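You operate a simulated robot arm through the tools that you are given. There is no shell and no other tool.

You run a simulated robot arm. Do the job below in one go: nothing can be reset, and whatever is moved stays where it is left.

Task
Clamp the long bar and dab glue over its top.
Fine: disc to TIGHT before dabbing; glue from the grey pot with the yellow dabber; dabber back, cover shut again; leave the short bar. Set down upright: yellow dabber. A coat counts when it lies all over at full strength: go over it till it gets no stronger.

Only the result counts: the job must be done as asked and must still hold three seconds after the hand-in. Knocking over, shifting, dropping, spilling or breaking anything else fails it. Lids that push on must go on centred and level and be pressed home; caps that screw on are set level and turned clockwise until they are tight.

Robot
A 6-joint arm with a two-finger parallel gripper, fixed in place. Base frame: the origin is at the foot of the arm, x ahead of it, y to its left, z up; the work surface is at about z = 900. Readings come in mm, degrees, newtons and seconds.
With the tool pointing down near the work surface it reaches from about 240 to 660 mm from the base axis. Its first joint turns from -66.0 to 66.0 degrees. Payload 2.9 kg.
The TCP is the grasp point between the finger pads, 30 mm short of the fingertips. In the tool frame z runs along the fingers and y along their closing line. Largest opening 110 mm; finger width 20, thickness 10; the body of the gripper, 48 by 112 mm, starts 55 mm behind the TCP.
Orientation is told as [roll, pitch, yaw] about the base's x, y, z axes, in that order, counted from this pose: with the fingers straight down and closing along the base's y, the tool's x points along the base's -x, its y along +y and its z along -z.

Tools
- The arm moves only by the tool arm_command. Its arguments are lists of equal length, an entry for each row: "hand": the gripper command, from -1 (fully open) to 1 (shut), values between in proportion; "linear": the shift along the tool's x, y, z in units of 200 mm (1.0 is 200 mm), a list of three; "rotation": the turn, a rotation vector about the tool's x, y, z in units of 90 degrees (1.0 is 90 degrees), a list of three. In form: {"hand": [hand, ...], "linear": [[tx, ty, tz], ...], "rotation": [[rx, ry, rz], ...]}. A call has 1 to 20 rows; each row is the pose to reach, as a shift and turn from the pose commanded when the call began, along the tool's axes at that moment. A call with a number of a shift or a turn outside -1 to 1 is refused whole. Rows are played at 5 a second. More than 50 mm and 8.6 degrees between two rows, or a gripper value outside its range, and nothing of the call is played. Where a pose cannot be reached the arm comes as near as it can. A force on the tool above 40 N (or 10 N above the force at the start of the call, whichever is more), or a blocked arm, ends the call early, and 0.2 s more pass. The fingers move at their own pace (about 108 mm/s each) and stop on an object; they squeeze with about 43 N. The grip force told is the motor's: it shows also when the fingers shut on nothing. Time passes only in rows, and 0.2 s behind the last, so rows that repeat a pose let the fingers close. The reply holds the time, the measured pose of the TCP, the force on the tool along the base axes, the opening and the grip force, in the units named above and with some noise, with the torque about the TCP (base axes, N m) and any sound that the robot's microphone picked up.
- Cameras (640 x 400 px; columns grow to the right, rows downward): "scene" is fixed at [118.9, 450.8, 1390.5]; the picture's right is [-0.51, -0.86, 0.00], its down [-0.39, 0.23, -0.89] and it looks along [0.77, -0.45, -0.45] (base axes); focal length 232 px, centre (320, 200). "wrist" rides on the gripper at [72, 17, -103] in the tool frame; the picture's right is [-0.23, 0.97, 0.00], its down [-0.76, -0.18, -0.62] and it looks along [-0.61, -0.14, 0.78] (tool axes); focal length 222 px, centre (320, 200). There is no depth. A picture from a camera that has moved, and an enlarged one, comes with that camera's place and axes in the base frame and with its lens. The place of the scene camera against the robot may be out by one fixed shift of up to 25 mm in any direction.
- get_image(camera): a new picture of that camera. The clock stands still meanwhile.
- enlarge(camera, box): a new picture of the part [left, top, right, bottom] of that camera's present view, enlarged. The clock stands still meanwhile.
- job_done(): hands the job in; it is judged then, once.

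Places have to be worked out from the pictures, the camera data and where the tool is seen. Open the gripper and draw the arm clear of the work before you hand the job in, unless the task says otherwise.

The tools are called as a command line: name --argument value ..., lists and objects as JSON in quotes. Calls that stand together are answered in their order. arm_command: Moves the arm, as the interface text tells. Its arguments: {"type":"object","properties":{"hand":{"type":"array","items":{"type":"number"}},"linear":{"type":"array","items":{"type":"array","items":{"type":"number"}}},"rotation":{"type":"array","items":{"type":"array","items":{"type":"number"}}}},"required":["hand","linear","rotation"]} The other tools are called the same way: get_image (camera) takes a picture; enlarge (camera, box) takes an enlarged picture of a part of a camera's view; job_done () hands the job in.

At the start:

```text
time_s: 0.0
ee_pos: [296.7, 237.0, 1269.2]
tcp_rot: [0.0, 0.1, 0.1]
force: [-0.5, -0.1, -0.2]
ft_torque: [-0.01, 0.02, 0.0]
opening: 110.4
finger_force: 0.0
```

scene: 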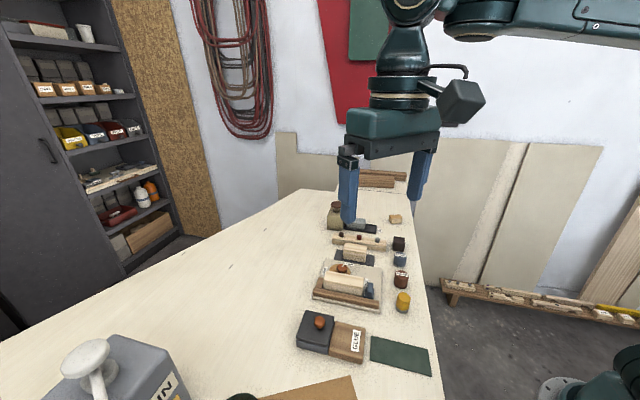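
wrist: 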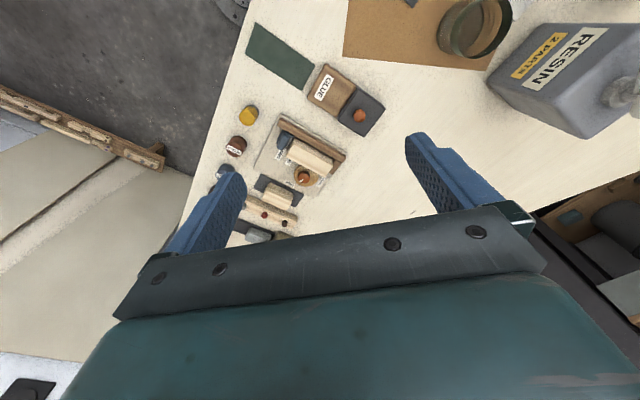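

The pictures show a bench with a clamp fixture, small pots, and a glue box. I'll enlarge both views to make out the details before moving.

enlarge --camera "scene" --box '[280, 190, 440, 290]'

enlarge --camera "scene" --box '[280, 260, 440, 400]'

enlarge --camera "wrist" --box '[200, 80, 420, 250]'

```text
4.00 times, centred on (360, 240) of scene
camera zoom: at [118.9, 450.8, 1390.5], right [-0.51, -0.86, 0.0], down [-0.39, 0.23, -0.89], along [0.77, -0.45, -0.45], focal length 928 px, centre (160, 40)
```

zoom: 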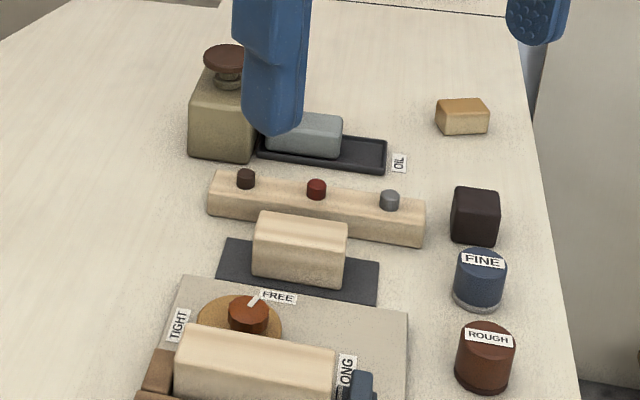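

```text
2.86 times, centred on (360, 330) of scene
camera zoom: at [118.9, 450.8, 1390.5], right [-0.51, -0.86, 0.0], down [-0.39, 0.23, -0.89], along [0.77, -0.45, -0.45], focal length 663 px, centre (206, -171)
```

zoom: 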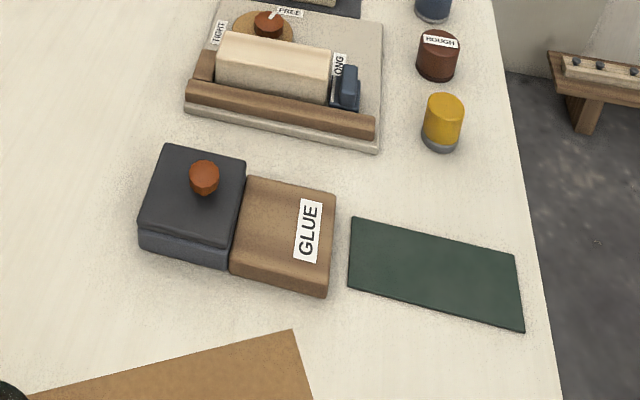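

```text
2.35 times, centred on (310, 165) of wrist
camera zoom: at [223.3, 253.6, 1371.8], right [0.23, 0.97, 0.0], down [0.76, -0.18, 0.62], along [0.61, -0.14, -0.78], focal length 523 px, centre (344, 282)
```

zoom: 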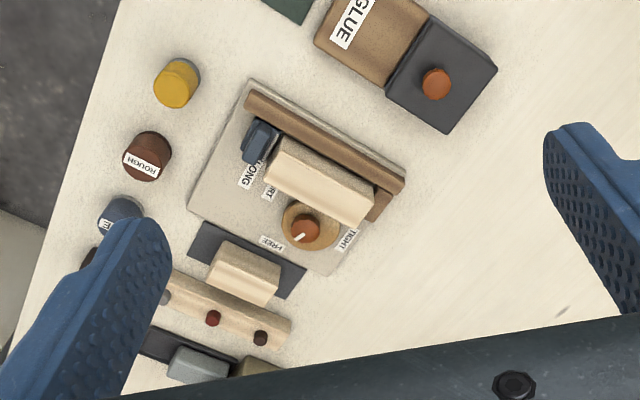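

The bar in the fixture looks like the long one, and the disc pointer is near FREE. I'll zoom in further on the fixture, glue box and dabber before moving; the clock stands still for this.

enlarge --camera "wrist" --box '[245, 110, 355, 200]'

enlarge --camera "scene" --box '[305, 255, 390, 315]'

enlarge --camera "scene" --box '[285, 300, 375, 370]'

enlarge --camera "wrist" --box '[230, 20, 400, 150]'

```text
4.44 times, centred on (300, 155) of wrist
camera zoom: at [223.3, 253.6, 1371.8], right [0.23, 0.97, 0.0], down [0.76, -0.18, 0.62], along [0.61, -0.14, -0.78], focal length 987 px, centre (409, 400)
```

zoom: 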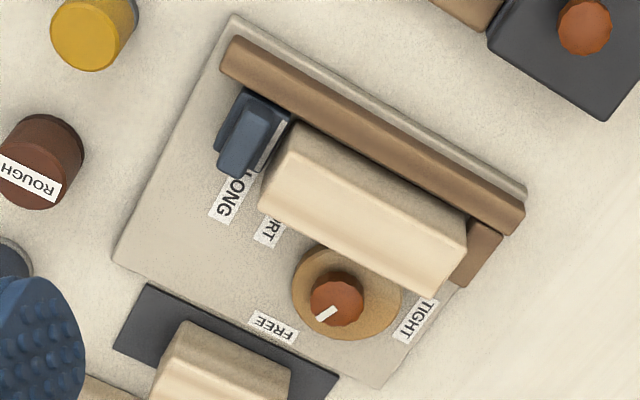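

```text
6.67 times, centred on (348, 285) of scene
camera zoom: at [118.9, 450.8, 1390.5], right [-0.51, -0.86, 0.0], down [-0.39, 0.23, -0.89], along [0.77, -0.45, -0.45], focal length 1547 px, centre (137, -367)
```

zoom: 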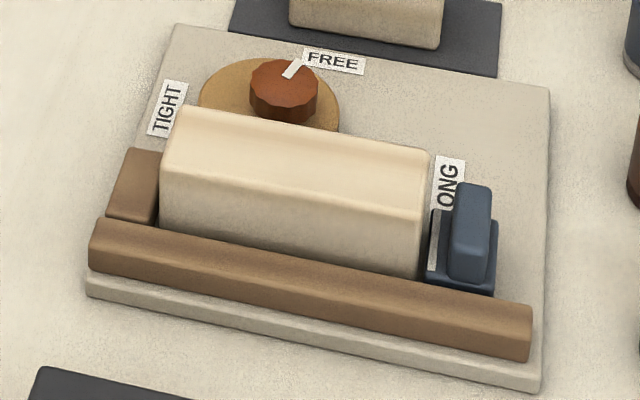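

```text
5.71 times, centred on (330, 335) of scene
camera zoom: at [118.9, 450.8, 1390.5], right [-0.51, -0.86, 0.0], down [-0.39, 0.23, -0.89], along [0.77, -0.45, -0.45], focal length 1326 px, centre (263, -571)
```

zoom: 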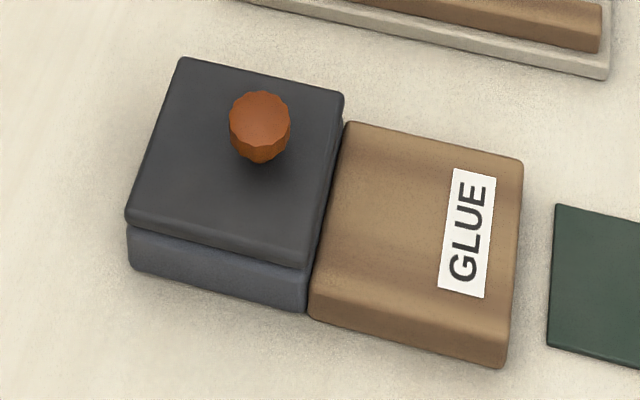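

```text
3.08 times, centred on (315, 85) of wrist
camera zoom: at [223.3, 253.6, 1371.8], right [0.23, 0.97, 0.0], down [0.76, -0.18, 0.62], along [0.61, -0.14, -0.78], focal length 684 px, centre (335, 554)
```

zoom: 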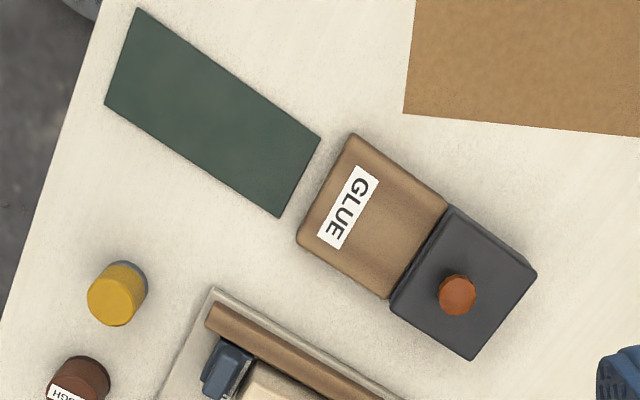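

The long bar already sits in the fixture with the slide near LONG, and the disc pointer stands at FREE. The grey pot has a dark cover with an orange knob, next to a brown block. I'll move the hand lower over the bench, clear of everything, for a closer view.

arm_command --hand '[-1, -1, -1, -1, -1, -1]' --linear '[[-0.08, -0.06, 0.17], [-0.16, -0.12, 0.34], [-0.24, -0.18, 0.5], [-0.33, -0.25, 0.67], [-0.41, -0.31, 0.84], [-0.41, -0.31, 0.84]]' --rotation '[[0, 0, 0], [0, 0, 0], [0, 0, 0], [0, 0, 0], [0, 0, 0], [0, 0, 0]]'

get_image --camera "wrist"

enlarge --camera "wrist" --box '[220, 110, 420, 235]'

```text
time_s: 1.4
ee_pos: [379.6, 176.2, 1101.0]
tcp_rot: [0.0, 0.0, 0.1]
force: [-0.3, 0.5, -0.5]
ft_torque: [-0.01, 0.0, -0.01]
opening: 110.0
finger_force: 0.0
```

```text
taken
camera wrist: at [307.2, 192.8, 1203.8], right [0.23, 0.97, 0.0], down [0.76, -0.18, 0.62], along [0.61, -0.14, -0.78], focal length 222 px, centre (320, 200)
```

wrist: 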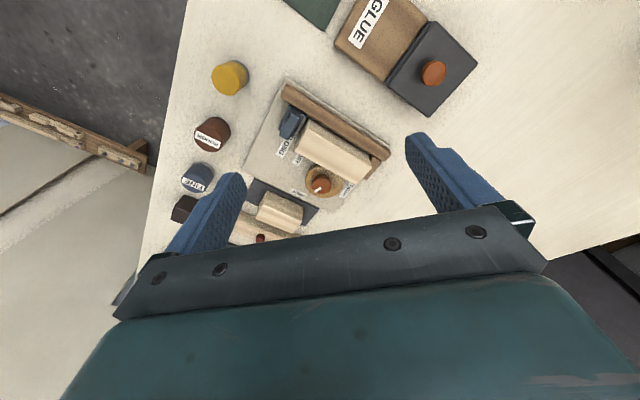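

```text
3.20 times, centred on (320, 172) of wrist
camera zoom: at [307.2, 192.8, 1203.8], right [0.23, 0.97, 0.0], down [0.76, -0.18, 0.62], along [0.61, -0.14, -0.78], focal length 711 px, centre (320, 288)
```

zoom: 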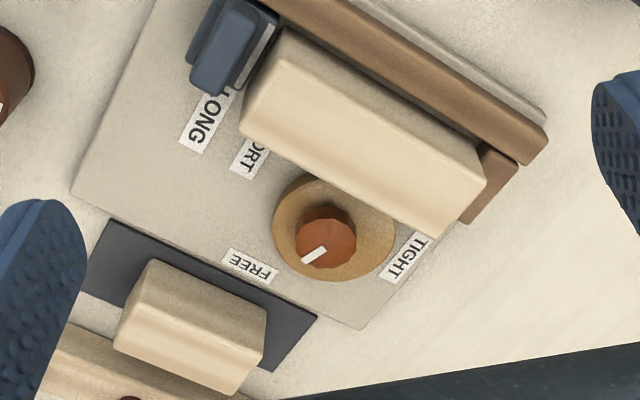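

I want a nearly straight-down view so that places can be measured well. I'll tilt the hand about 38 degrees above the fixture, still high above everything.

arm_command --hand '[-1, -1, -1, -1, -1, -1]' --linear '[[-0.1, -0.02, 0.0], [-0.2, -0.04, 0.0], [-0.3, -0.05, 0.0], [-0.4, -0.06, 0.0], [-0.45, -0.08, 0.0], [-0.45, -0.08, 0.0]]' --rotation '[[0, 0.085, 0], [0, 0.17, 0], [0, 0.255, 0], [0, 0.34, 0], [0, 0.425, 0], [0, 0.425, 0]]'

get_image --camera "wrist"

get_image --camera "scene"

```text
time_s: 2.6
ee_pos: [453.8, 153.0, 1084.9]
tcp_rot: [-0.4, 37.0, -0.1]
force: [-0.9, 4.4, -13.4]
ft_torque: [-0.82, -0.05, 0.08]
opening: 110.0
finger_force: 0.0
out of reach, approached as far as the arm can: row 3, 4, 5, 6
stopped in row 6: the force on the tool passed its limit at 51 N (the readings are from after the stop); the commanded pose is now the measured one
```

```text
taken
camera wrist: at [457.9, 169.7, 1210.4], right [0.18, 0.97, -0.14], down [0.98, -0.18, 0.04], along [0.01, -0.15, -0.99], focal length 222 px, centre (320, 200)
```

wrist: 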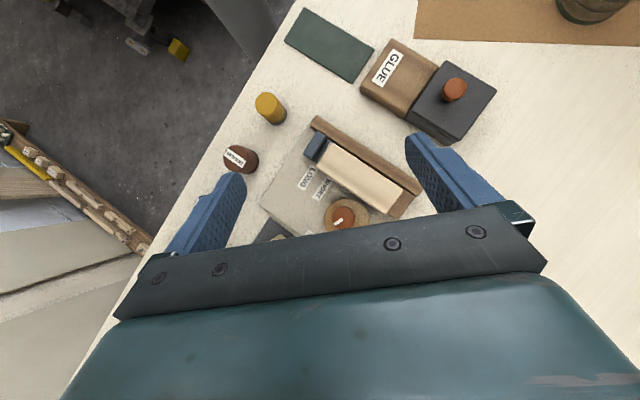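

```text
taken
```

scene: 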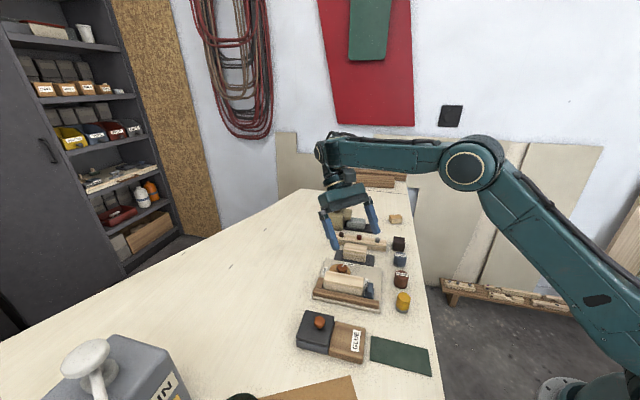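

The arm ran to the edge of its reach in that tilt and stopped in the air; nothing seems touched. I'll use this near-vertical view to zoom on the fixture, the pot and the dabber row.

enlarge --camera "wrist" --box '[255, 105, 435, 235]'

enlarge --camera "wrist" --box '[340, 20, 520, 150]'

enlarge --camera "wrist" --box '[200, 0, 380, 180]'

```text
3.08 times, centred on (345, 170) of wrist
camera zoom: at [457.9, 169.7, 1210.4], right [0.18, 0.97, -0.14], down [0.98, -0.18, 0.04], along [0.01, -0.15, -0.99], focal length 684 px, centre (243, 292)
```

zoom: 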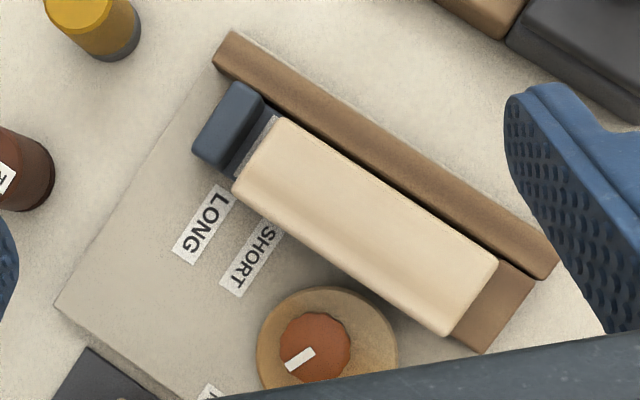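

```text
3.08 times, centred on (430, 85) of wrist
camera zoom: at [457.9, 169.7, 1210.4], right [0.18, 0.97, -0.14], down [0.98, -0.18, 0.04], along [0.01, -0.15, -0.99], focal length 684 px, centre (-18, 554)
```

zoom: 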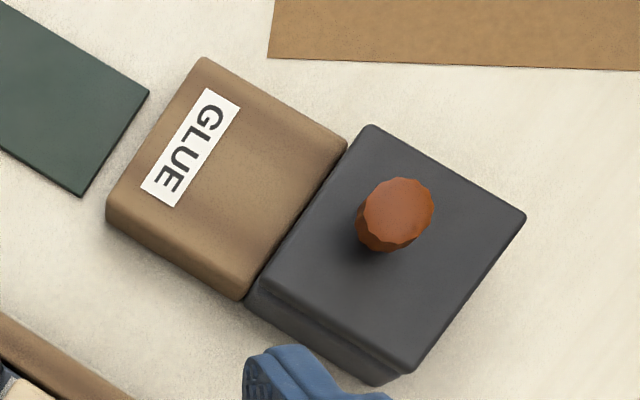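

```text
2.22 times, centred on (290, 90) of wrist
camera zoom: at [457.9, 169.7, 1210.4], right [0.18, 0.97, -0.14], down [0.98, -0.18, 0.04], along [0.01, -0.15, -0.99], focal length 494 px, centre (387, 444)
```

zoom: 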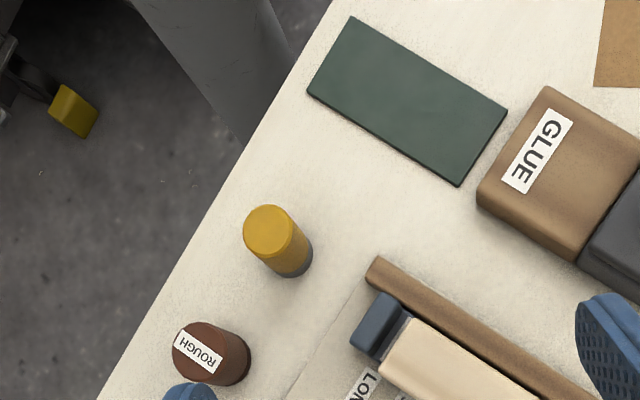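

The straight-down view gives these places:
- Bar top: about 97 x 32 mm, centred near (445, 180), turned 45°, z about 948.
- Disc knob: about (488, 152), top z about 934.
- Dabber: about (331, 85), top z about 940.
- Glue cover knob: about (371, 294), top z about 956.

Next I bring the hand back upright over the glue pot to see how its cover works.

arm_command --hand '[-1, -1, -1, -1, -1, -1, -1, -1]' --linear '[[0.1, 0.12, 0.09], [0.2, 0.24, 0.18], [0.3, 0.37, 0.28], [0.4, 0.5, 0.37], [0.5, 0.63, 0.47], [0.6, 0.75, 0.57], [0.673, 0.855, 0.65], [0.673, 0.855, 0.65]]' --rotation '[[0, -0.06, 0], [0, -0.12, 0], [0, -0.18, 0], [0, -0.24, 0], [0, -0.3, 0], [0, -0.36, 0], [0, -0.411, 0], [0, -0.411, 0]]'

get_image --camera "wrist"

enlarge --camera "wrist" --box '[240, 130, 400, 250]'

```text
time_s: 4.5
ee_pos: [324.9, 392.1, 1158.6]
tcp_rot: [-0.5, 0.2, 0.1]
force: [-0.5, -0.1, 0.0]
ft_torque: [-0.02, 0.01, -0.01]
opening: 109.8
finger_force: 0.0
out of reach, approached as far as the arm can: row 3, 4, 5, 6, 7, 8
```

```text
taken
camera wrist: at [251.6, 408.7, 1261.9], right [0.23, 0.97, -0.01], down [0.76, -0.17, 0.62], along [0.6, -0.15, -0.78], focal length 222 px, centre (320, 200)
```

wrist: 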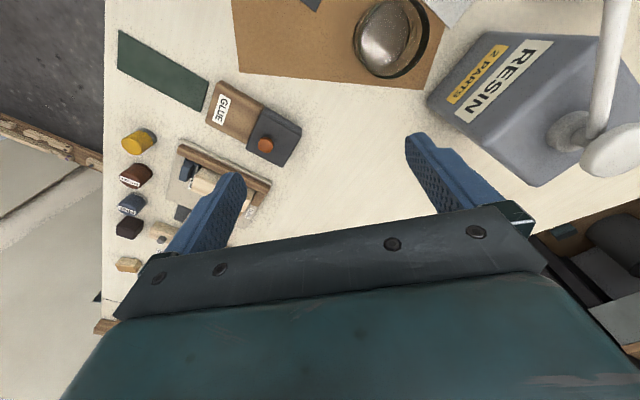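

```text
3.33 times, centred on (320, 190) of wrist
camera zoom: at [251.6, 408.7, 1261.9], right [0.23, 0.97, -0.01], down [0.76, -0.17, 0.62], along [0.6, -0.15, -0.78], focal length 740 px, centre (320, 233)
```

zoom: 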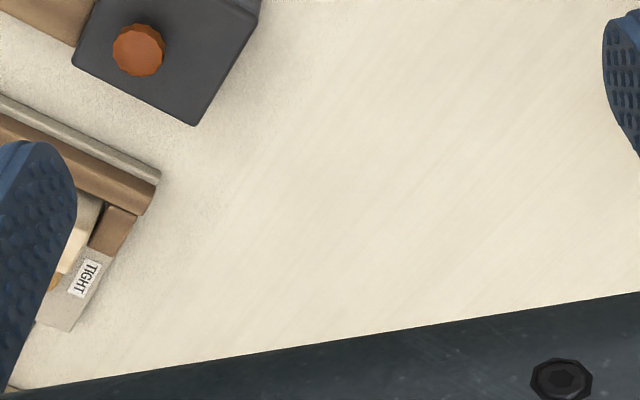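

The arm stopped at about (325, 392, 1159), most likely at its first joint's limit. I'll make a safe move sideways at this height to learn which pose the next shift is counted from, then look again.

arm_command --hand '[-1, -1, -1, -1]' --linear '[[-0.18, -0.09, 0.0], [-0.36, -0.17, 0.0], [-0.36, -0.17, 0.0], [-0.36, -0.17, 0.0]]' --rotation '[[0, 0, 0], [0, 0, 0], [0, 0, 0], [0, 0, 0]]'

get_image --camera "wrist"

```text
time_s: 5.5
ee_pos: [397.1, 355.7, 1160.7]
tcp_rot: [-0.3, 0.1, 0.2]
force: [0.0, -0.4, -0.9]
ft_torque: [-0.01, 0.0, 0.03]
opening: 110.2
finger_force: 0.0
```

```text
taken
camera wrist: at [324.8, 373.4, 1264.1], right [0.23, 0.97, -0.01], down [0.76, -0.17, 0.62], along [0.61, -0.14, -0.78], focal length 222 px, centre (320, 200)
```

wrist: 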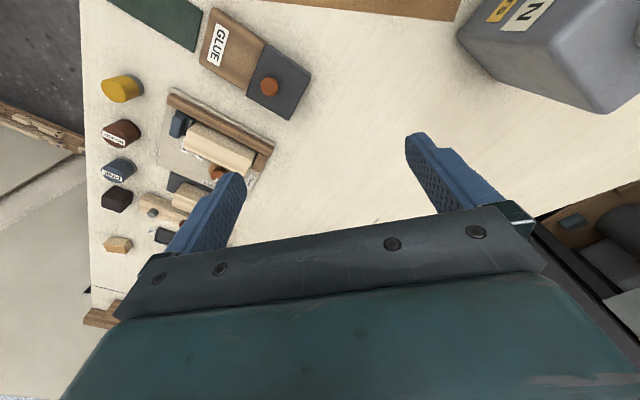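

Shifts count from the pose actually reached. I'll now move to about (330, 290, 1080) to look at the glue pot from close by.

arm_command --hand '[-1, -1, -1, -1, -1]' --linear '[[0.11, -0.11, 0.13], [0.22, -0.22, 0.26], [0.335, -0.33, 0.4], [0.335, -0.33, 0.4], [0.335, -0.33, 0.4]]' --rotation '[[-0.002, 0, 0], [-0.003, 0, 0], [-0.004, 0, 0], [-0.004, 0, 0], [-0.004, 0, 0]]'

get_image --camera "wrist"

enlarge --camera "wrist" --box '[240, 60, 400, 200]'

```text
time_s: 6.7
ee_pos: [384.7, 340.4, 1155.8]
tcp_rot: [-0.1, 0.3, 0.1]
force: [-1.1, 0.5, -0.2]
ft_torque: [0.02, -0.03, 0.03]
opening: 109.9
finger_force: 0.0
out of reach, approached as far as the arm can: row 1, 2, 3, 4, 5
```

```text
taken
camera wrist: at [311.7, 357.0, 1259.3], right [0.23, 0.97, 0.0], down [0.76, -0.18, 0.62], along [0.6, -0.14, -0.78], focal length 222 px, centre (320, 200)
```

wrist: 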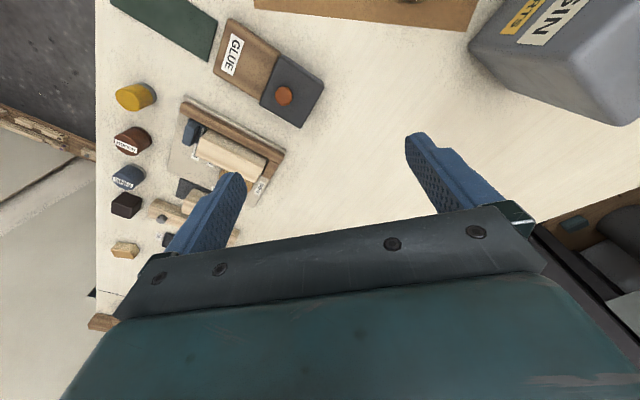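

```text
2.86 times, centred on (320, 130) of wrist
camera zoom: at [311.7, 357.0, 1259.3], right [0.23, 0.97, 0.0], down [0.76, -0.18, 0.62], along [0.6, -0.14, -0.78], focal length 635 px, centre (320, 400)
```

zoom: 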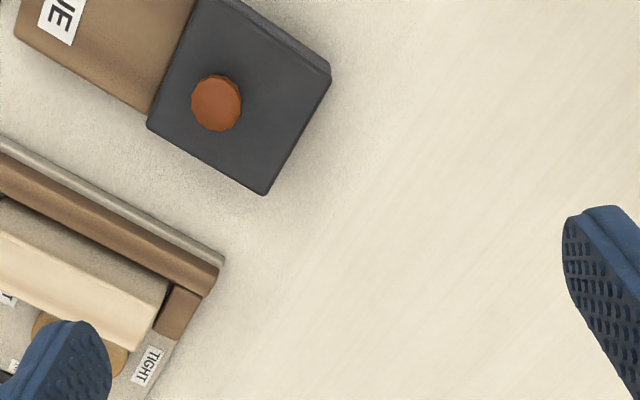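

The move stopped short again, so some other joint limit is in play. I'll look at the arm's posture from the scene camera before going on.

get_image --camera "scene"

```text
taken
```

scene: 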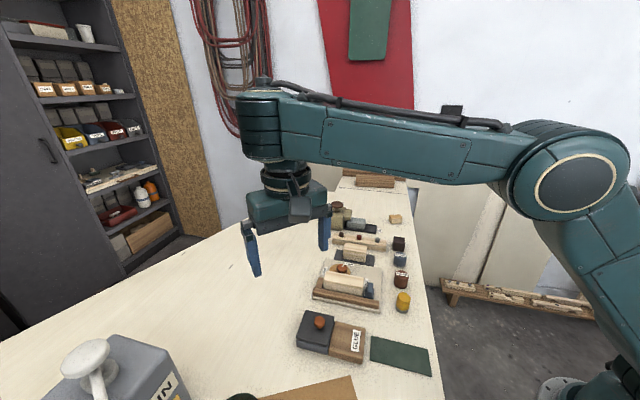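

The arm hangs free over the bench. I'll return to the earlier good pose near (379, 176, 1101), which was reached without trouble, and see whether it is still reachable.

arm_command --hand '[-1, -1, -1, -1, -1, -1]' --linear '[[0.005, -0.16, 0.0], [0.01, -0.32, 0.0], [0.02, -0.49, 0.05], [0.025, -0.65, 0.15], [0.03, -0.82, 0.27], [0.03, -0.82, 0.27]]' --rotation '[[0, -0.003, 0], [0, -0.003, 0], [0, -0.003, 0], [0, -0.003, 0], [0, -0.003, 0], [0, -0.003, 0]]'

get_image --camera "scene"

```text
time_s: 8.1
ee_pos: [432.4, 174.3, 1164.0]
tcp_rot: [-8.0, -0.3, 0.5]
force: [0.7, 0.0, 0.1]
ft_torque: [-0.05, 0.0, -0.03]
opening: 110.1
finger_force: 0.1
out of reach, approached as far as the arm can: row 1, 2, 3, 4, 5
```

```text
taken
```

scene: 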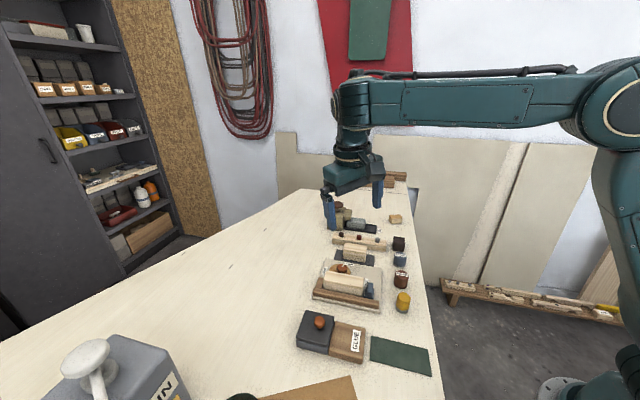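

The arm seems to have changed its posture at the wrist while it was tilted. I'll zoom on the wrist in the scene view to understand it.

enlarge --camera "scene" --box '[290, 40, 640, 260]'

get_image --camera "wrist"

```text
1.82 times, centred on (465, 150) of scene
camera zoom: at [118.9, 450.8, 1390.5], right [-0.51, -0.86, 0.0], down [-0.39, 0.23, -0.89], along [0.77, -0.45, -0.45], focal length 422 px, centre (56, 291)
```

zoom: 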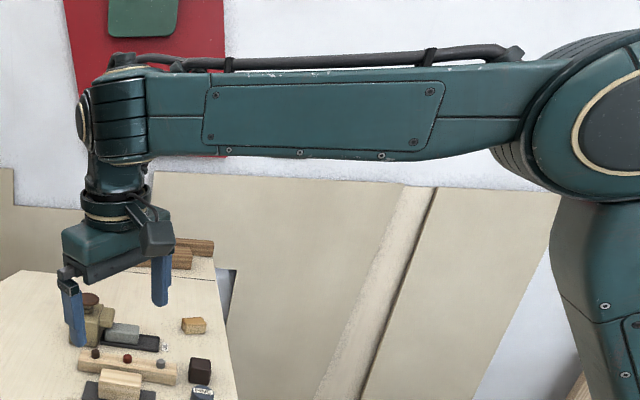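

```text
taken
camera wrist: at [357.1, 204.0, 1263.2], right [0.22, 0.97, -0.14], down [0.76, -0.08, 0.65], along [0.61, -0.24, -0.75], focal length 222 px, centre (320, 200)
```

wrist: 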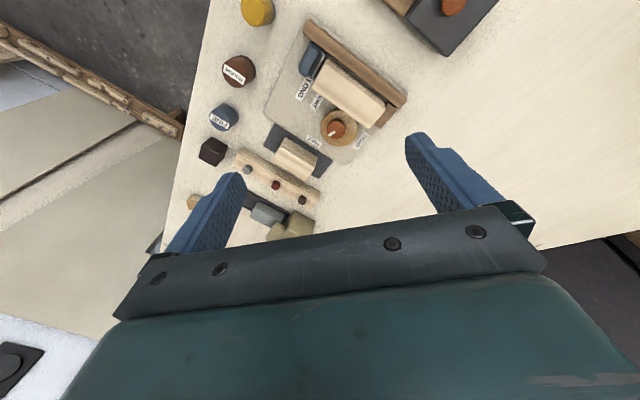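

To check the posture, I'll go back up toward the starting pose at about (297, 237, 1269), levelling the hand on the way. This is clear of everything.

arm_command --hand '[-1, -1, -1, -1, -1, -1]' --linear '[[0.1, 0.04, -0.15], [0.2, 0.08, -0.3], [0.35, 0.13, -0.45], [0.52, 0.18, -0.56], [0.675, 0.239, -0.564], [0.675, 0.239, -0.564]]' --rotation '[[-0.03, 0, 0], [-0.05, 0, 0], [-0.07, 0, 0], [-0.089, 0, 0], [-0.089, 0, 0], [-0.089, 0, 0]]'

get_image --camera "scene"

```text
time_s: 9.4
ee_pos: [244.0, 220.5, 1215.8]
tcp_rot: [8.1, -0.1, 0.0]
force: [0.6, -0.3, 0.2]
ft_torque: [0.01, -0.01, 0.0]
opening: 110.1
finger_force: 0.1
```

```text
taken
```

scene: 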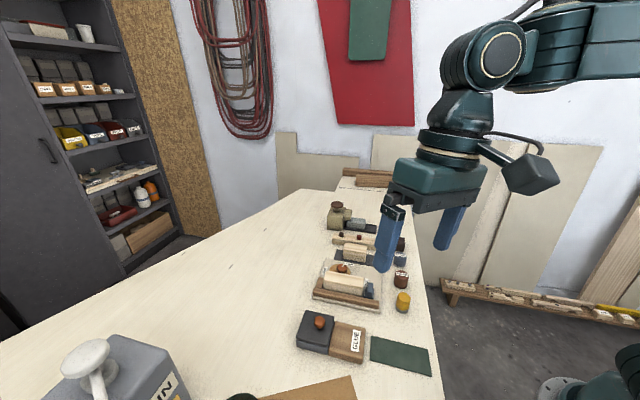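

The hand is now at (244, 220, 1216), tilted 8° in roll, and the arm is back in its first posture; the earlier moves were just lagging. I'll level the hand and move in small steps to a viewing place near the glue pot.

arm_command --hand '[-1, -1, -1, -1, -1, -1, -1, -1, -1]' --linear '[[-0.06, 0.03, 0.09], [-0.11, 0.06, 0.18], [-0.16, 0.09, 0.27], [-0.22, 0.13, 0.36], [-0.27, 0.16, 0.45], [-0.32, 0.19, 0.54], [-0.38, 0.22, 0.63], [-0.43, 0.25, 0.72], [-0.43, 0.25, 0.72]]' --rotation '[[0.02, 0, 0], [0.04, 0, 0], [0.06, 0, 0], [0.08, 0, 0], [0.09, 0, 0], [0.09, 0, 0], [0.09, 0, 0], [0.09, 0, 0], [0.09, 0, 0]]'

get_image --camera "wrist"

enlarge --camera "wrist" --box '[240, 80, 400, 180]'

```text
time_s: 11.4
ee_pos: [332.3, 291.2, 1078.6]
tcp_rot: [-0.1, 0.0, 0.0]
force: [-0.4, 0.0, 0.5]
ft_torque: [0.0, 0.01, 0.0]
opening: 110.1
finger_force: 0.0
```

```text
taken
camera wrist: at [258.7, 307.1, 1181.1], right [0.23, 0.97, 0.0], down [0.76, -0.18, 0.63], along [0.61, -0.14, -0.78], focal length 222 px, centre (320, 200)
```

wrist: 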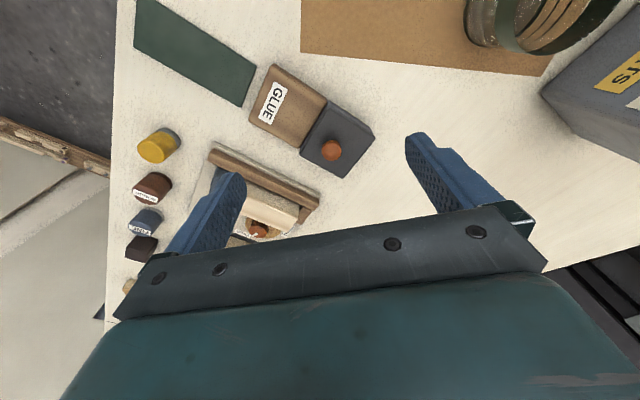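

```text
4.00 times, centred on (320, 130) of wrist
camera zoom: at [258.7, 307.1, 1181.1], right [0.23, 0.97, 0.0], down [0.76, -0.18, 0.63], along [0.61, -0.14, -0.78], focal length 888 px, centre (320, 480)
```

zoom: 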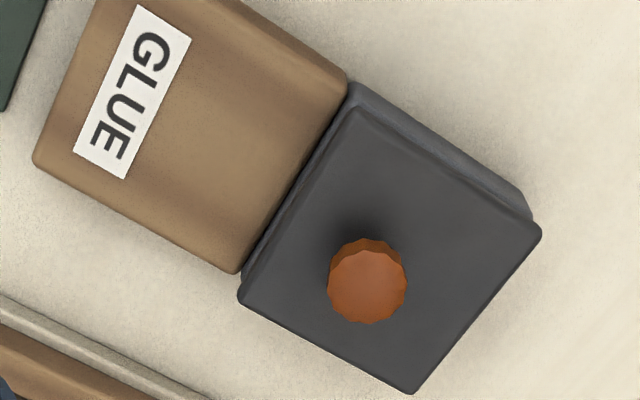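

The cover sits on the pot like a slab that slides onto the brown block, which is level with the pot rim. First the clamp: I move over toward the disc at (488, 152), turning the hand so that its fingers will be clear of the bar.

arm_command --hand '[-1, -1, -1, -1, -1, -1, -1, -1, -1]' --linear '[[-0.06, -0.08, 0.0], [-0.13, -0.16, 0.02], [-0.2, -0.24, 0.04], [-0.27, -0.33, 0.06], [-0.34, -0.41, 0.08], [-0.41, -0.49, 0.1], [-0.48, -0.57, 0.1], [-0.54, -0.655, 0.1], [-0.54, -0.655, 0.1]]' --rotation '[[0, 0, 0.083], [0, 0, 0.167], [0, 0, 0.25], [0, 0, 0.333], [0, 0, 0.417], [0, 0, 0.5], [0, 0, 0.583], [0, 0, 0.667], [0, 0, 0.667]]'

get_image --camera "wrist"

```text
time_s: 13.4
ee_pos: [439.7, 160.5, 1059.3]
tcp_rot: [0.2, -0.1, -60.0]
force: [1.3, -0.3, 0.6]
ft_torque: [-0.04, -0.02, 0.01]
opening: 110.0
finger_force: 0.1
```

```text
taken
camera wrist: at [417.6, 232.0, 1162.9], right [0.96, 0.29, 0.0], down [0.23, -0.75, 0.62], along [0.18, -0.6, -0.78], focal length 222 px, centre (320, 200)
```

wrist: 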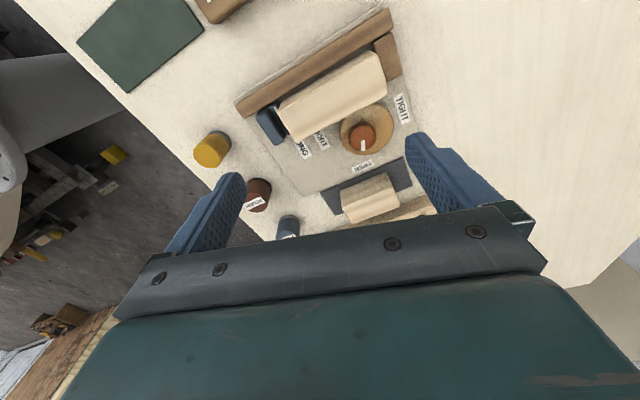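

The yaw of -60° works and the view of the fixture is good. I'll zoom in to measure the knob, the disc, the pointer and the labels more finely.

enlarge --camera "wrist" --box '[320, 80, 420, 190]'

enlarge --camera "wrist" --box '[240, 60, 400, 170]'

```text
3.64 times, centred on (370, 135) of wrist
camera zoom: at [417.6, 232.0, 1162.9], right [0.96, 0.29, 0.0], down [0.23, -0.75, 0.62], along [0.18, -0.6, -0.78], focal length 808 px, centre (138, 436)
```

zoom: 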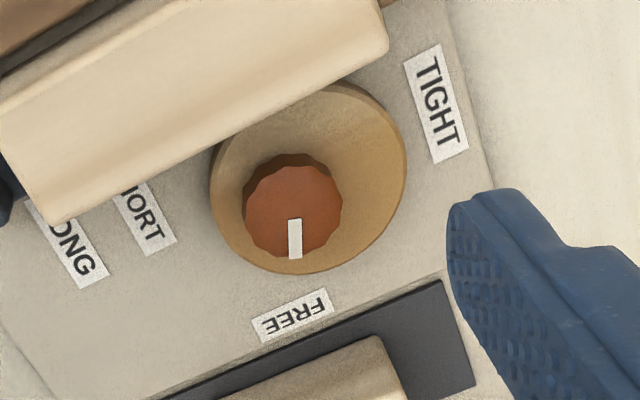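

```text
3.64 times, centred on (320, 115) of wrist
camera zoom: at [417.6, 232.0, 1162.9], right [0.96, 0.29, 0.0], down [0.23, -0.75, 0.62], along [0.18, -0.6, -0.78], focal length 808 px, centre (320, 509)
```

zoom: 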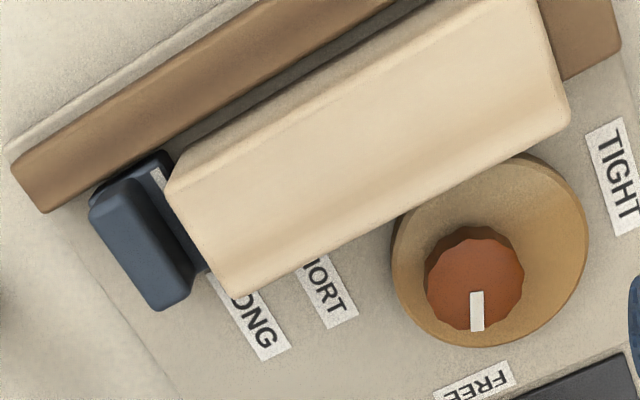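

Measured so far: the pivot is near (489.4, 152.4) with the knob about 29 mm across, top at z 934, on a disc whose top is near 922. The pointer is at about -64° (FREE) and TIGHT is at about +45°, so a turn of about 108° anticlockwise is needed. I'll go above the knob with yaw -90° and the fingers partly open, so they clear the bar.

arm_command --hand '[0.2, 0.2, 0.2, 0.2, 0.236, 0.236]' --linear '[[-0.04, 0.05, 0.05], [-0.08, 0.1, 0.1], [-0.12, 0.15, 0.15], [-0.159, 0.195, 0.22], [-0.159, 0.195, 0.27], [-0.159, 0.195, 0.27]]' --rotation '[[0, 0, 0.083], [0, 0, 0.167], [0, 0, 0.25], [0, 0, 0.333], [0, 0, 0.333], [0, 0, 0.333]]'

get_image --camera "wrist"

enlarge --camera "wrist" --box '[240, 80, 420, 220]'

enlarge --camera "scene" --box '[290, 160, 430, 320]'

```text
time_s: 14.8
ee_pos: [490.3, 152.9, 1005.3]
tcp_rot: [0.0, 0.1, -90.0]
force: [-0.6, -1.3, 0.7]
ft_torque: [0.01, -0.03, -0.01]
opening: 41.9
finger_force: 0.0
```

```text
taken
camera wrist: at [505.8, 224.9, 1108.4], right [0.97, -0.23, 0.0], down [-0.18, -0.76, 0.62], along [-0.14, -0.61, -0.78], focal length 222 px, centre (320, 200)
```

wrist: 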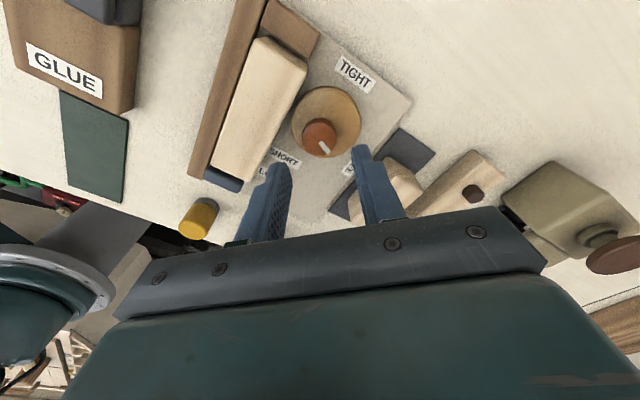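

```text
2.86 times, centred on (330, 150) of wrist
camera zoom: at [505.8, 224.9, 1108.4], right [0.97, -0.23, 0.0], down [-0.18, -0.76, 0.62], along [-0.14, -0.61, -0.78], focal length 635 px, centre (291, 343)
```

zoom: 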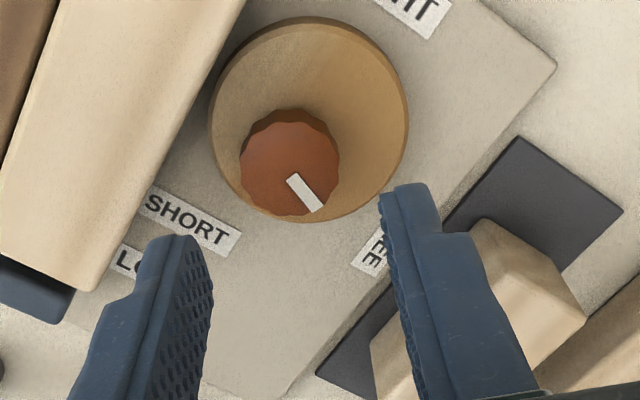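

```text
2.50 times, centred on (360, 240) of scene
camera zoom: at [118.9, 450.8, 1390.5], right [-0.51, -0.86, 0.0], down [-0.39, 0.23, -0.89], along [0.77, -0.45, -0.45], focal length 580 px, centre (220, 100)
```

zoom: 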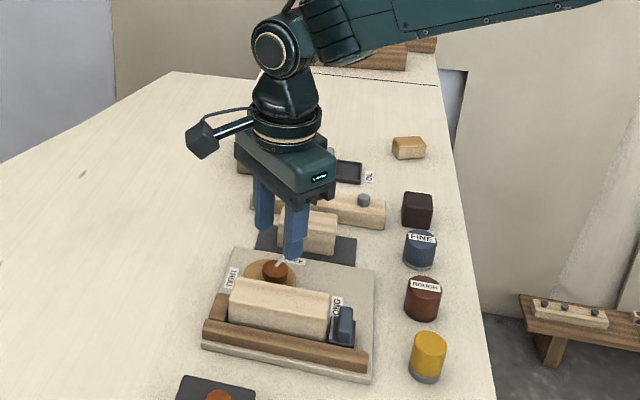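

The knob centre is refined to (488.8, 152.2) from this view. I'll narrow the fingers to 38 mm and lower them around the knob to a TCP height of 955, with the tips just above the disc.

arm_command --hand '[0.31, 0.31, 0.31, 0.31, 0.31, 0.31]' --linear '[[-0.003, -0.007, 0.0], [-0.003, -0.007, 0.08], [-0.003, -0.007, 0.15], [-0.003, -0.007, 0.2], [-0.003, -0.007, 0.25], [-0.003, -0.007, 0.25]]' --rotation '[[0, 0, 0], [0, 0, 0], [0, 0, 0], [0, 0, 0], [0, 0, 0], [0, 0, 0]]'

enlarge --camera "wrist" --box '[240, 80, 420, 220]'

enlarge --camera "scene" --box '[300, 220, 400, 320]'

```text
time_s: 16.2
ee_pos: [489.1, 151.6, 954.2]
tcp_rot: [0.0, 0.0, -90.0]
force: [-0.1, -0.9, -0.1]
ft_torque: [-0.06, 0.01, -0.01]
opening: 38.1
finger_force: 0.0
```

```text
2.86 times, centred on (330, 150) of wrist
camera zoom: at [504.2, 223.7, 1057.8], right [0.97, -0.23, 0.0], down [-0.18, -0.76, 0.62], along [-0.14, -0.61, -0.78], focal length 635 px, centre (291, 343)
```

zoom: 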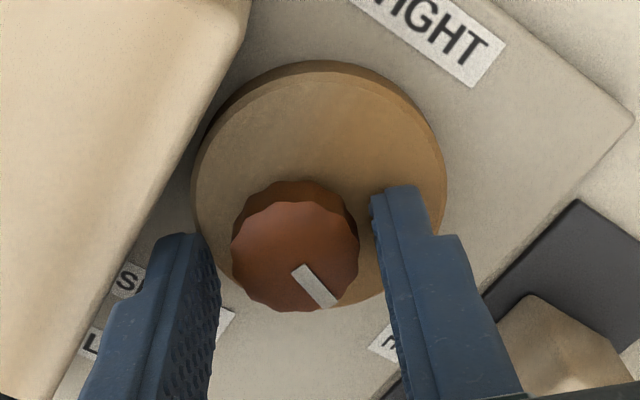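

```text
4.00 times, centred on (350, 270) of scene
camera zoom: at [118.9, 450.8, 1390.5], right [-0.51, -0.86, 0.0], down [-0.39, 0.23, -0.89], along [0.77, -0.45, -0.45], focal length 928 px, centre (200, -80)
```

zoom: 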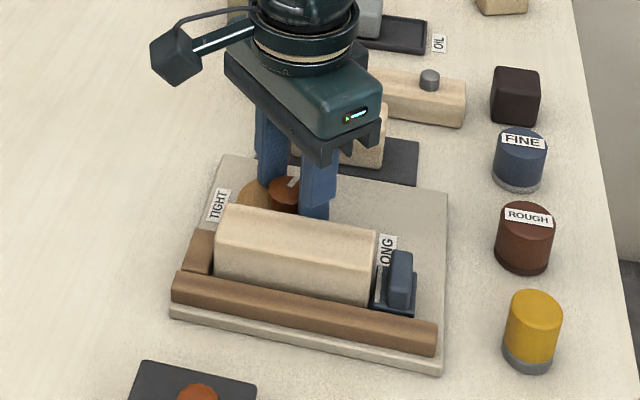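

The knob sits between the pads with no contact so far. I'll close the fingers on it.

arm_command --hand '[1, 1, 1, 1]' --linear '[[0, 0, 0], [0, 0, 0], [0, 0, 0], [0, 0, 0]]' --rotation '[[0, 0, 0], [0, 0, 0], [0, 0, 0], [0, 0, 0]]'

```text
time_s: 17.2
ee_pos: [489.9, 150.7, 956.4]
tcp_rot: [0.4, 0.0, -89.9]
force: [17.1, 1.1, -8.0]
ft_torque: [0.24, -0.33, -0.04]
opening: 27.2
finger_force: 45.5
```

The grip holds the knob (27.2 mm), with a side force of 17 N that shows the hand is about a millimetre off centre. I'll ease the hand by about 1.5 mm in +x and 2 mm up to relax it before turning.

arm_command --hand '[1, 1, 1]' --linear '[[0, 0.004, -0.005], [0, 0.007, -0.01], [0, 0.007, -0.01]]' --rotation '[[0, 0, 0], [0, 0, 0], [0, 0, 0]]'

```text
time_s: 18.1
ee_pos: [490.6, 151.0, 955.3]
tcp_rot: [-0.2, 0.0, -89.9]
force: [14.2, 0.7, -30.5]
ft_torque: [0.73, -0.41, -0.01]
opening: 27.3
finger_force: 45.3
```

Lifting raised the vertical force, so I'll go back down about 3 mm and a little further in +x to see the forces settle.

arm_command --hand '[1, 1, 1]' --linear '[[0, 0.004, 0.008], [0, 0.007, 0.014], [0, 0.007, 0.014]]' --rotation '[[0, 0, 0], [0, 0, 0], [0, 0, 0]]'

```text
time_s: 18.9
ee_pos: [489.7, 151.4, 954.5]
tcp_rot: [-0.1, -0.1, -89.9]
force: [-13.7, -5.6, -0.2]
ft_torque: [-0.25, 0.69, 0.05]
opening: 27.0
finger_force: 44.9
```

The vertical force is gone and the side force has changed sign, so the centre lies between. I'll take back 0.7 mm and begin turning anticlockwise, gently, to 27°.

arm_command --hand '[1, 1, 1, 1, 1, 1, 1]' --linear '[[-0.001, -0.0035, 0], [-0.001, -0.0035, 0], [-0.001, -0.0035, 0], [-0.001, -0.0035, 0], [-0.001, -0.0035, 0], [-0.001, -0.0035, 0], [-0.001, -0.0035, 0]]' --rotation '[[0, 0, 0], [0, 0, -0.06], [0, 0, -0.12], [0, 0, -0.18], [0, 0, -0.24], [0, 0, -0.3], [0, 0, -0.3]]'

enlarge --camera "wrist" --box '[240, 80, 420, 220]'

```text
time_s: 20.4
ee_pos: [490.9, 151.5, 955.3]
tcp_rot: [0.2, -0.2, -62.7]
force: [-5.8, -2.6, 10.4]
ft_torque: [0.9, 0.69, 0.02]
opening: 27.0
finger_force: 44.9
```

```text
2.86 times, centred on (330, 150) of wrist
camera zoom: at [471.4, 223.6, 1057.9], right [0.97, 0.24, 0.0], down [0.19, -0.76, 0.62], along [0.15, -0.6, -0.78], focal length 635 px, centre (291, 343)
```

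zoom: 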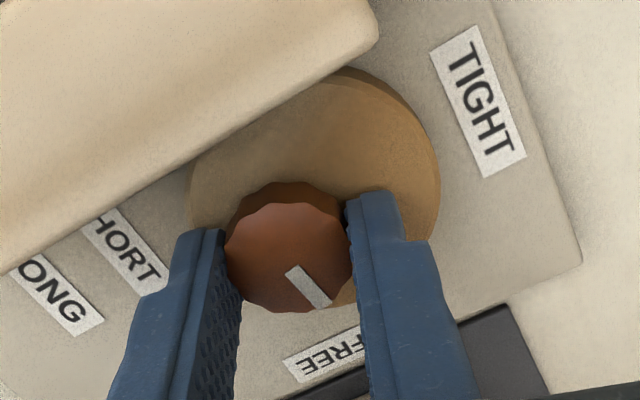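

The disc turns with the hand and the forces are small. I'll continue another 54° anticlockwise.

arm_command --hand '[1, 1, 1, 1, 1, 1, 1, 1, 1, 1]' --linear '[[0, 0, 0], [0, 0, 0], [0, 0, 0], [0, 0, 0], [0, 0, 0], [0, 0, 0], [0, 0, 0], [0, 0, 0], [0, 0, 0], [0, 0, 0]]' --rotation '[[0, 0, -0.067], [0, 0, -0.133], [0, 0, -0.2], [0, 0, -0.267], [0, 0, -0.333], [0, 0, -0.4], [0, 0, -0.467], [0, 0, -0.533], [0, 0, -0.6], [0, 0, -0.6]]'

enlarge --camera "wrist" --box '[240, 80, 420, 220]'

```text
time_s: 22.6
ee_pos: [492.0, 153.1, 955.5]
tcp_rot: [0.1, -0.3, -8.7]
force: [11.5, 22.9, 6.0]
ft_torque: [0.24, -0.04, -0.03]
opening: 26.9
finger_force: 45.1
```

```text
2.86 times, centred on (330, 150) of wrist
camera zoom: at [421.3, 180.4, 1057.6], right [0.37, 0.93, 0.0], down [0.72, -0.29, 0.63], along [0.58, -0.23, -0.78], focal length 635 px, centre (291, 343)
```

zoom: 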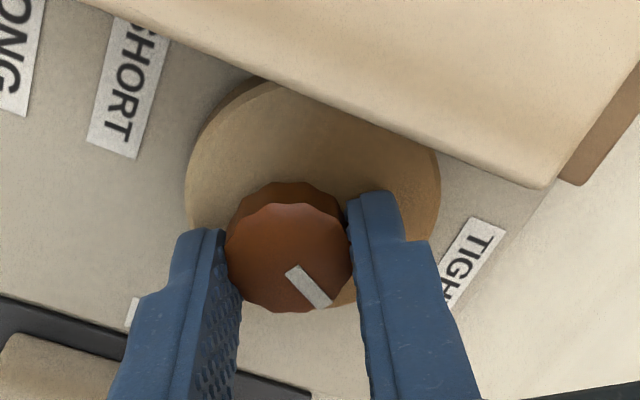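

The disc has turned about 81°, and a side force of 23 N in +y means the pivot lies about a millimetre further in +y. I'll correct by that and turn the last 27° toward TIGHT.

arm_command --hand '[1, 1, 1, 1, 1, 1, 1, 1]' --linear '[[-0.002, 0.006, 0], [-0.002, 0.006, 0], [-0.002, 0.006, 0], [-0.002, 0.006, 0], [-0.002, 0.006, 0], [-0.002, 0.006, 0], [-0.002, 0.006, 0], [-0.002, 0.006, 0]]' --rotation '[[0, 0, 0], [0, 0, -0.05], [0, 0, -0.1], [0, 0, -0.15], [0, 0, -0.2], [0, 0, -0.25], [0, 0, -0.3], [0, 0, -0.3]]'

enlarge --camera "wrist" --box '[240, 80, 420, 220]'

enlarge --camera "scene" --box '[300, 240, 400, 320]'

```text
time_s: 24.4
ee_pos: [493.2, 154.5, 955.0]
tcp_rot: [-0.1, -0.3, 18.5]
force: [11.4, 25.6, 9.2]
ft_torque: [0.24, 0.59, 0.02]
opening: 27.2
finger_force: 45.2
```

```text
2.86 times, centred on (330, 150) of wrist
camera zoom: at [416.3, 146.9, 1057.6], right [-0.09, 1.0, 0.0], down [0.78, 0.07, 0.63], along [0.62, 0.06, -0.78], focal length 635 px, centre (291, 343)
```

zoom: 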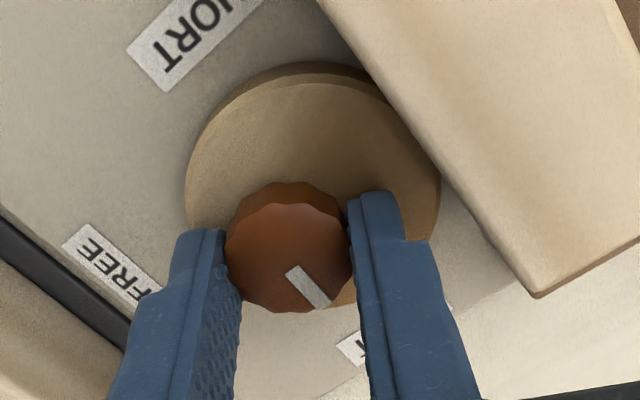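

```text
5.00 times, centred on (350, 280) of scene
camera zoom: at [119.1, 451.5, 1390.2], right [-0.51, -0.86, 0.0], down [-0.39, 0.23, -0.89], along [0.77, -0.45, -0.45], focal length 1161 px, centre (170, -200)
```

zoom: 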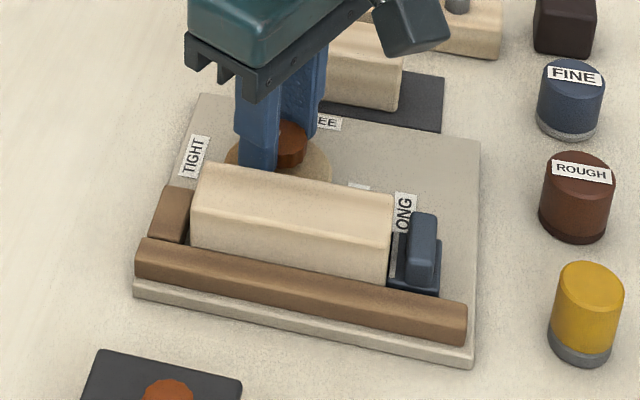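

The pointer now looks to be near TIGHT, but the hand still feels 25 N sideways. I'll compare the fixture with the first close-up (same box) to be sure that the plate has not shifted.

enlarge --camera "scene" --box '[305, 255, 390, 315]'

enlarge --camera "scene" --box '[280, 190, 440, 290]'

```text
6.67 times, centred on (348, 285) of scene
camera zoom: at [119.1, 451.5, 1390.2], right [-0.51, -0.86, 0.0], down [-0.39, 0.23, -0.89], along [0.77, -0.45, -0.45], focal length 1547 px, centre (137, -367)
```

zoom: 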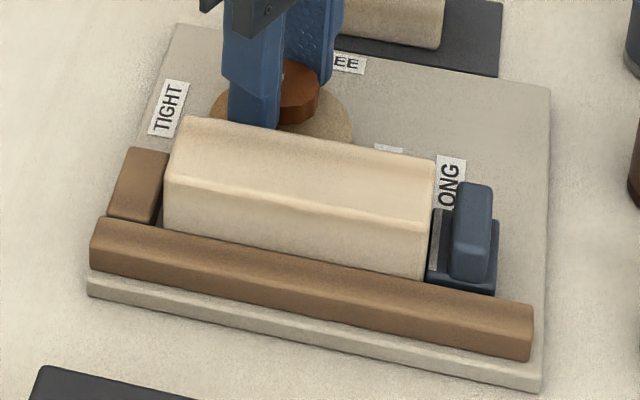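

```text
4.00 times, centred on (360, 240) of scene
camera zoom: at [119.1, 451.5, 1390.2], right [-0.51, -0.86, 0.0], down [-0.39, 0.23, -0.89], along [0.77, -0.45, -0.45], focal length 928 px, centre (160, 40)
```

zoom: 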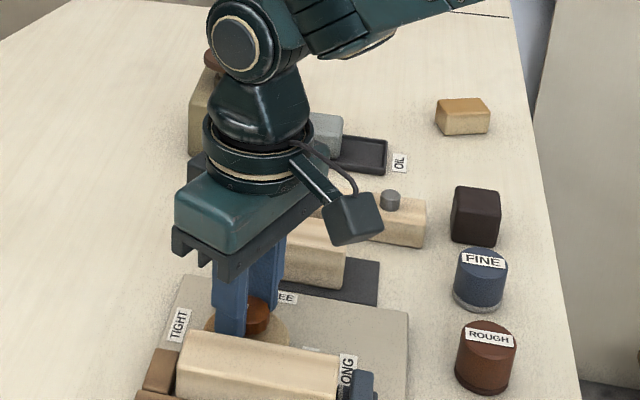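

The plate, mat and slide are unmoved and the bar has been pushed to the fence, so all is well. By the pointer I judge the disc at about 40° with TIGHT at 45°, so I'll turn a few degrees more and watch for a rise in torque.

arm_command --hand '[1, 1, 1, 1]' --linear '[[0, 0.003, 0], [0, 0.005, 0], [0, 0.005, 0], [0, 0.005, 0]]' --rotation '[[0, 0, -0.02], [0, 0, -0.04], [0, 0, -0.06], [0, 0, -0.06]]'

get_image --camera "wrist"

enlarge --camera "wrist" --box '[270, 110, 390, 200]'

```text
time_s: 25.4
ee_pos: [490.5, 153.7, 954.8]
tcp_rot: [0.0, -0.3, 23.6]
force: [3.9, 17.4, 13.4]
ft_torque: [0.4, -0.07, -0.53]
opening: 27.4
finger_force: 45.0
```

```text
taken
camera wrist: at [416.7, 140.4, 1057.5], right [-0.18, 0.98, 0.0], down [0.77, 0.14, 0.63], along [0.62, 0.11, -0.78], focal length 222 px, centre (320, 200)
```

wrist: 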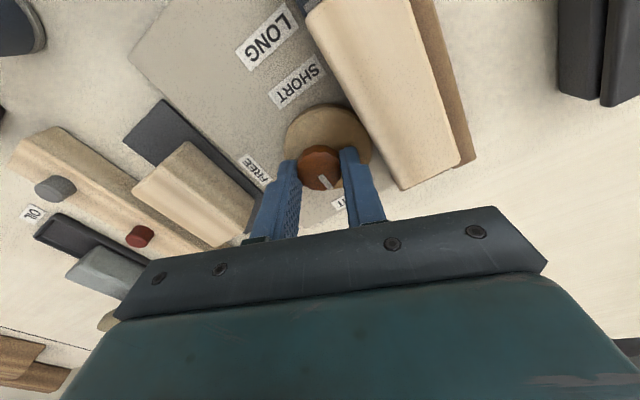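

```text
4.44 times, centred on (330, 155) of wrist
camera zoom: at [416.7, 140.4, 1057.5], right [-0.18, 0.98, 0.0], down [0.77, 0.14, 0.63], along [0.62, 0.11, -0.78], focal length 987 px, centre (276, 400)
```

zoom: 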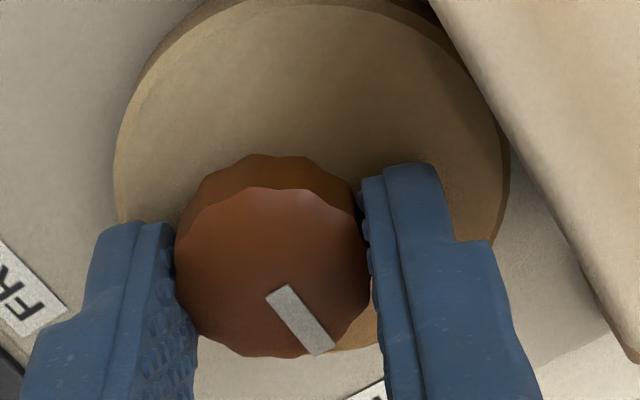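

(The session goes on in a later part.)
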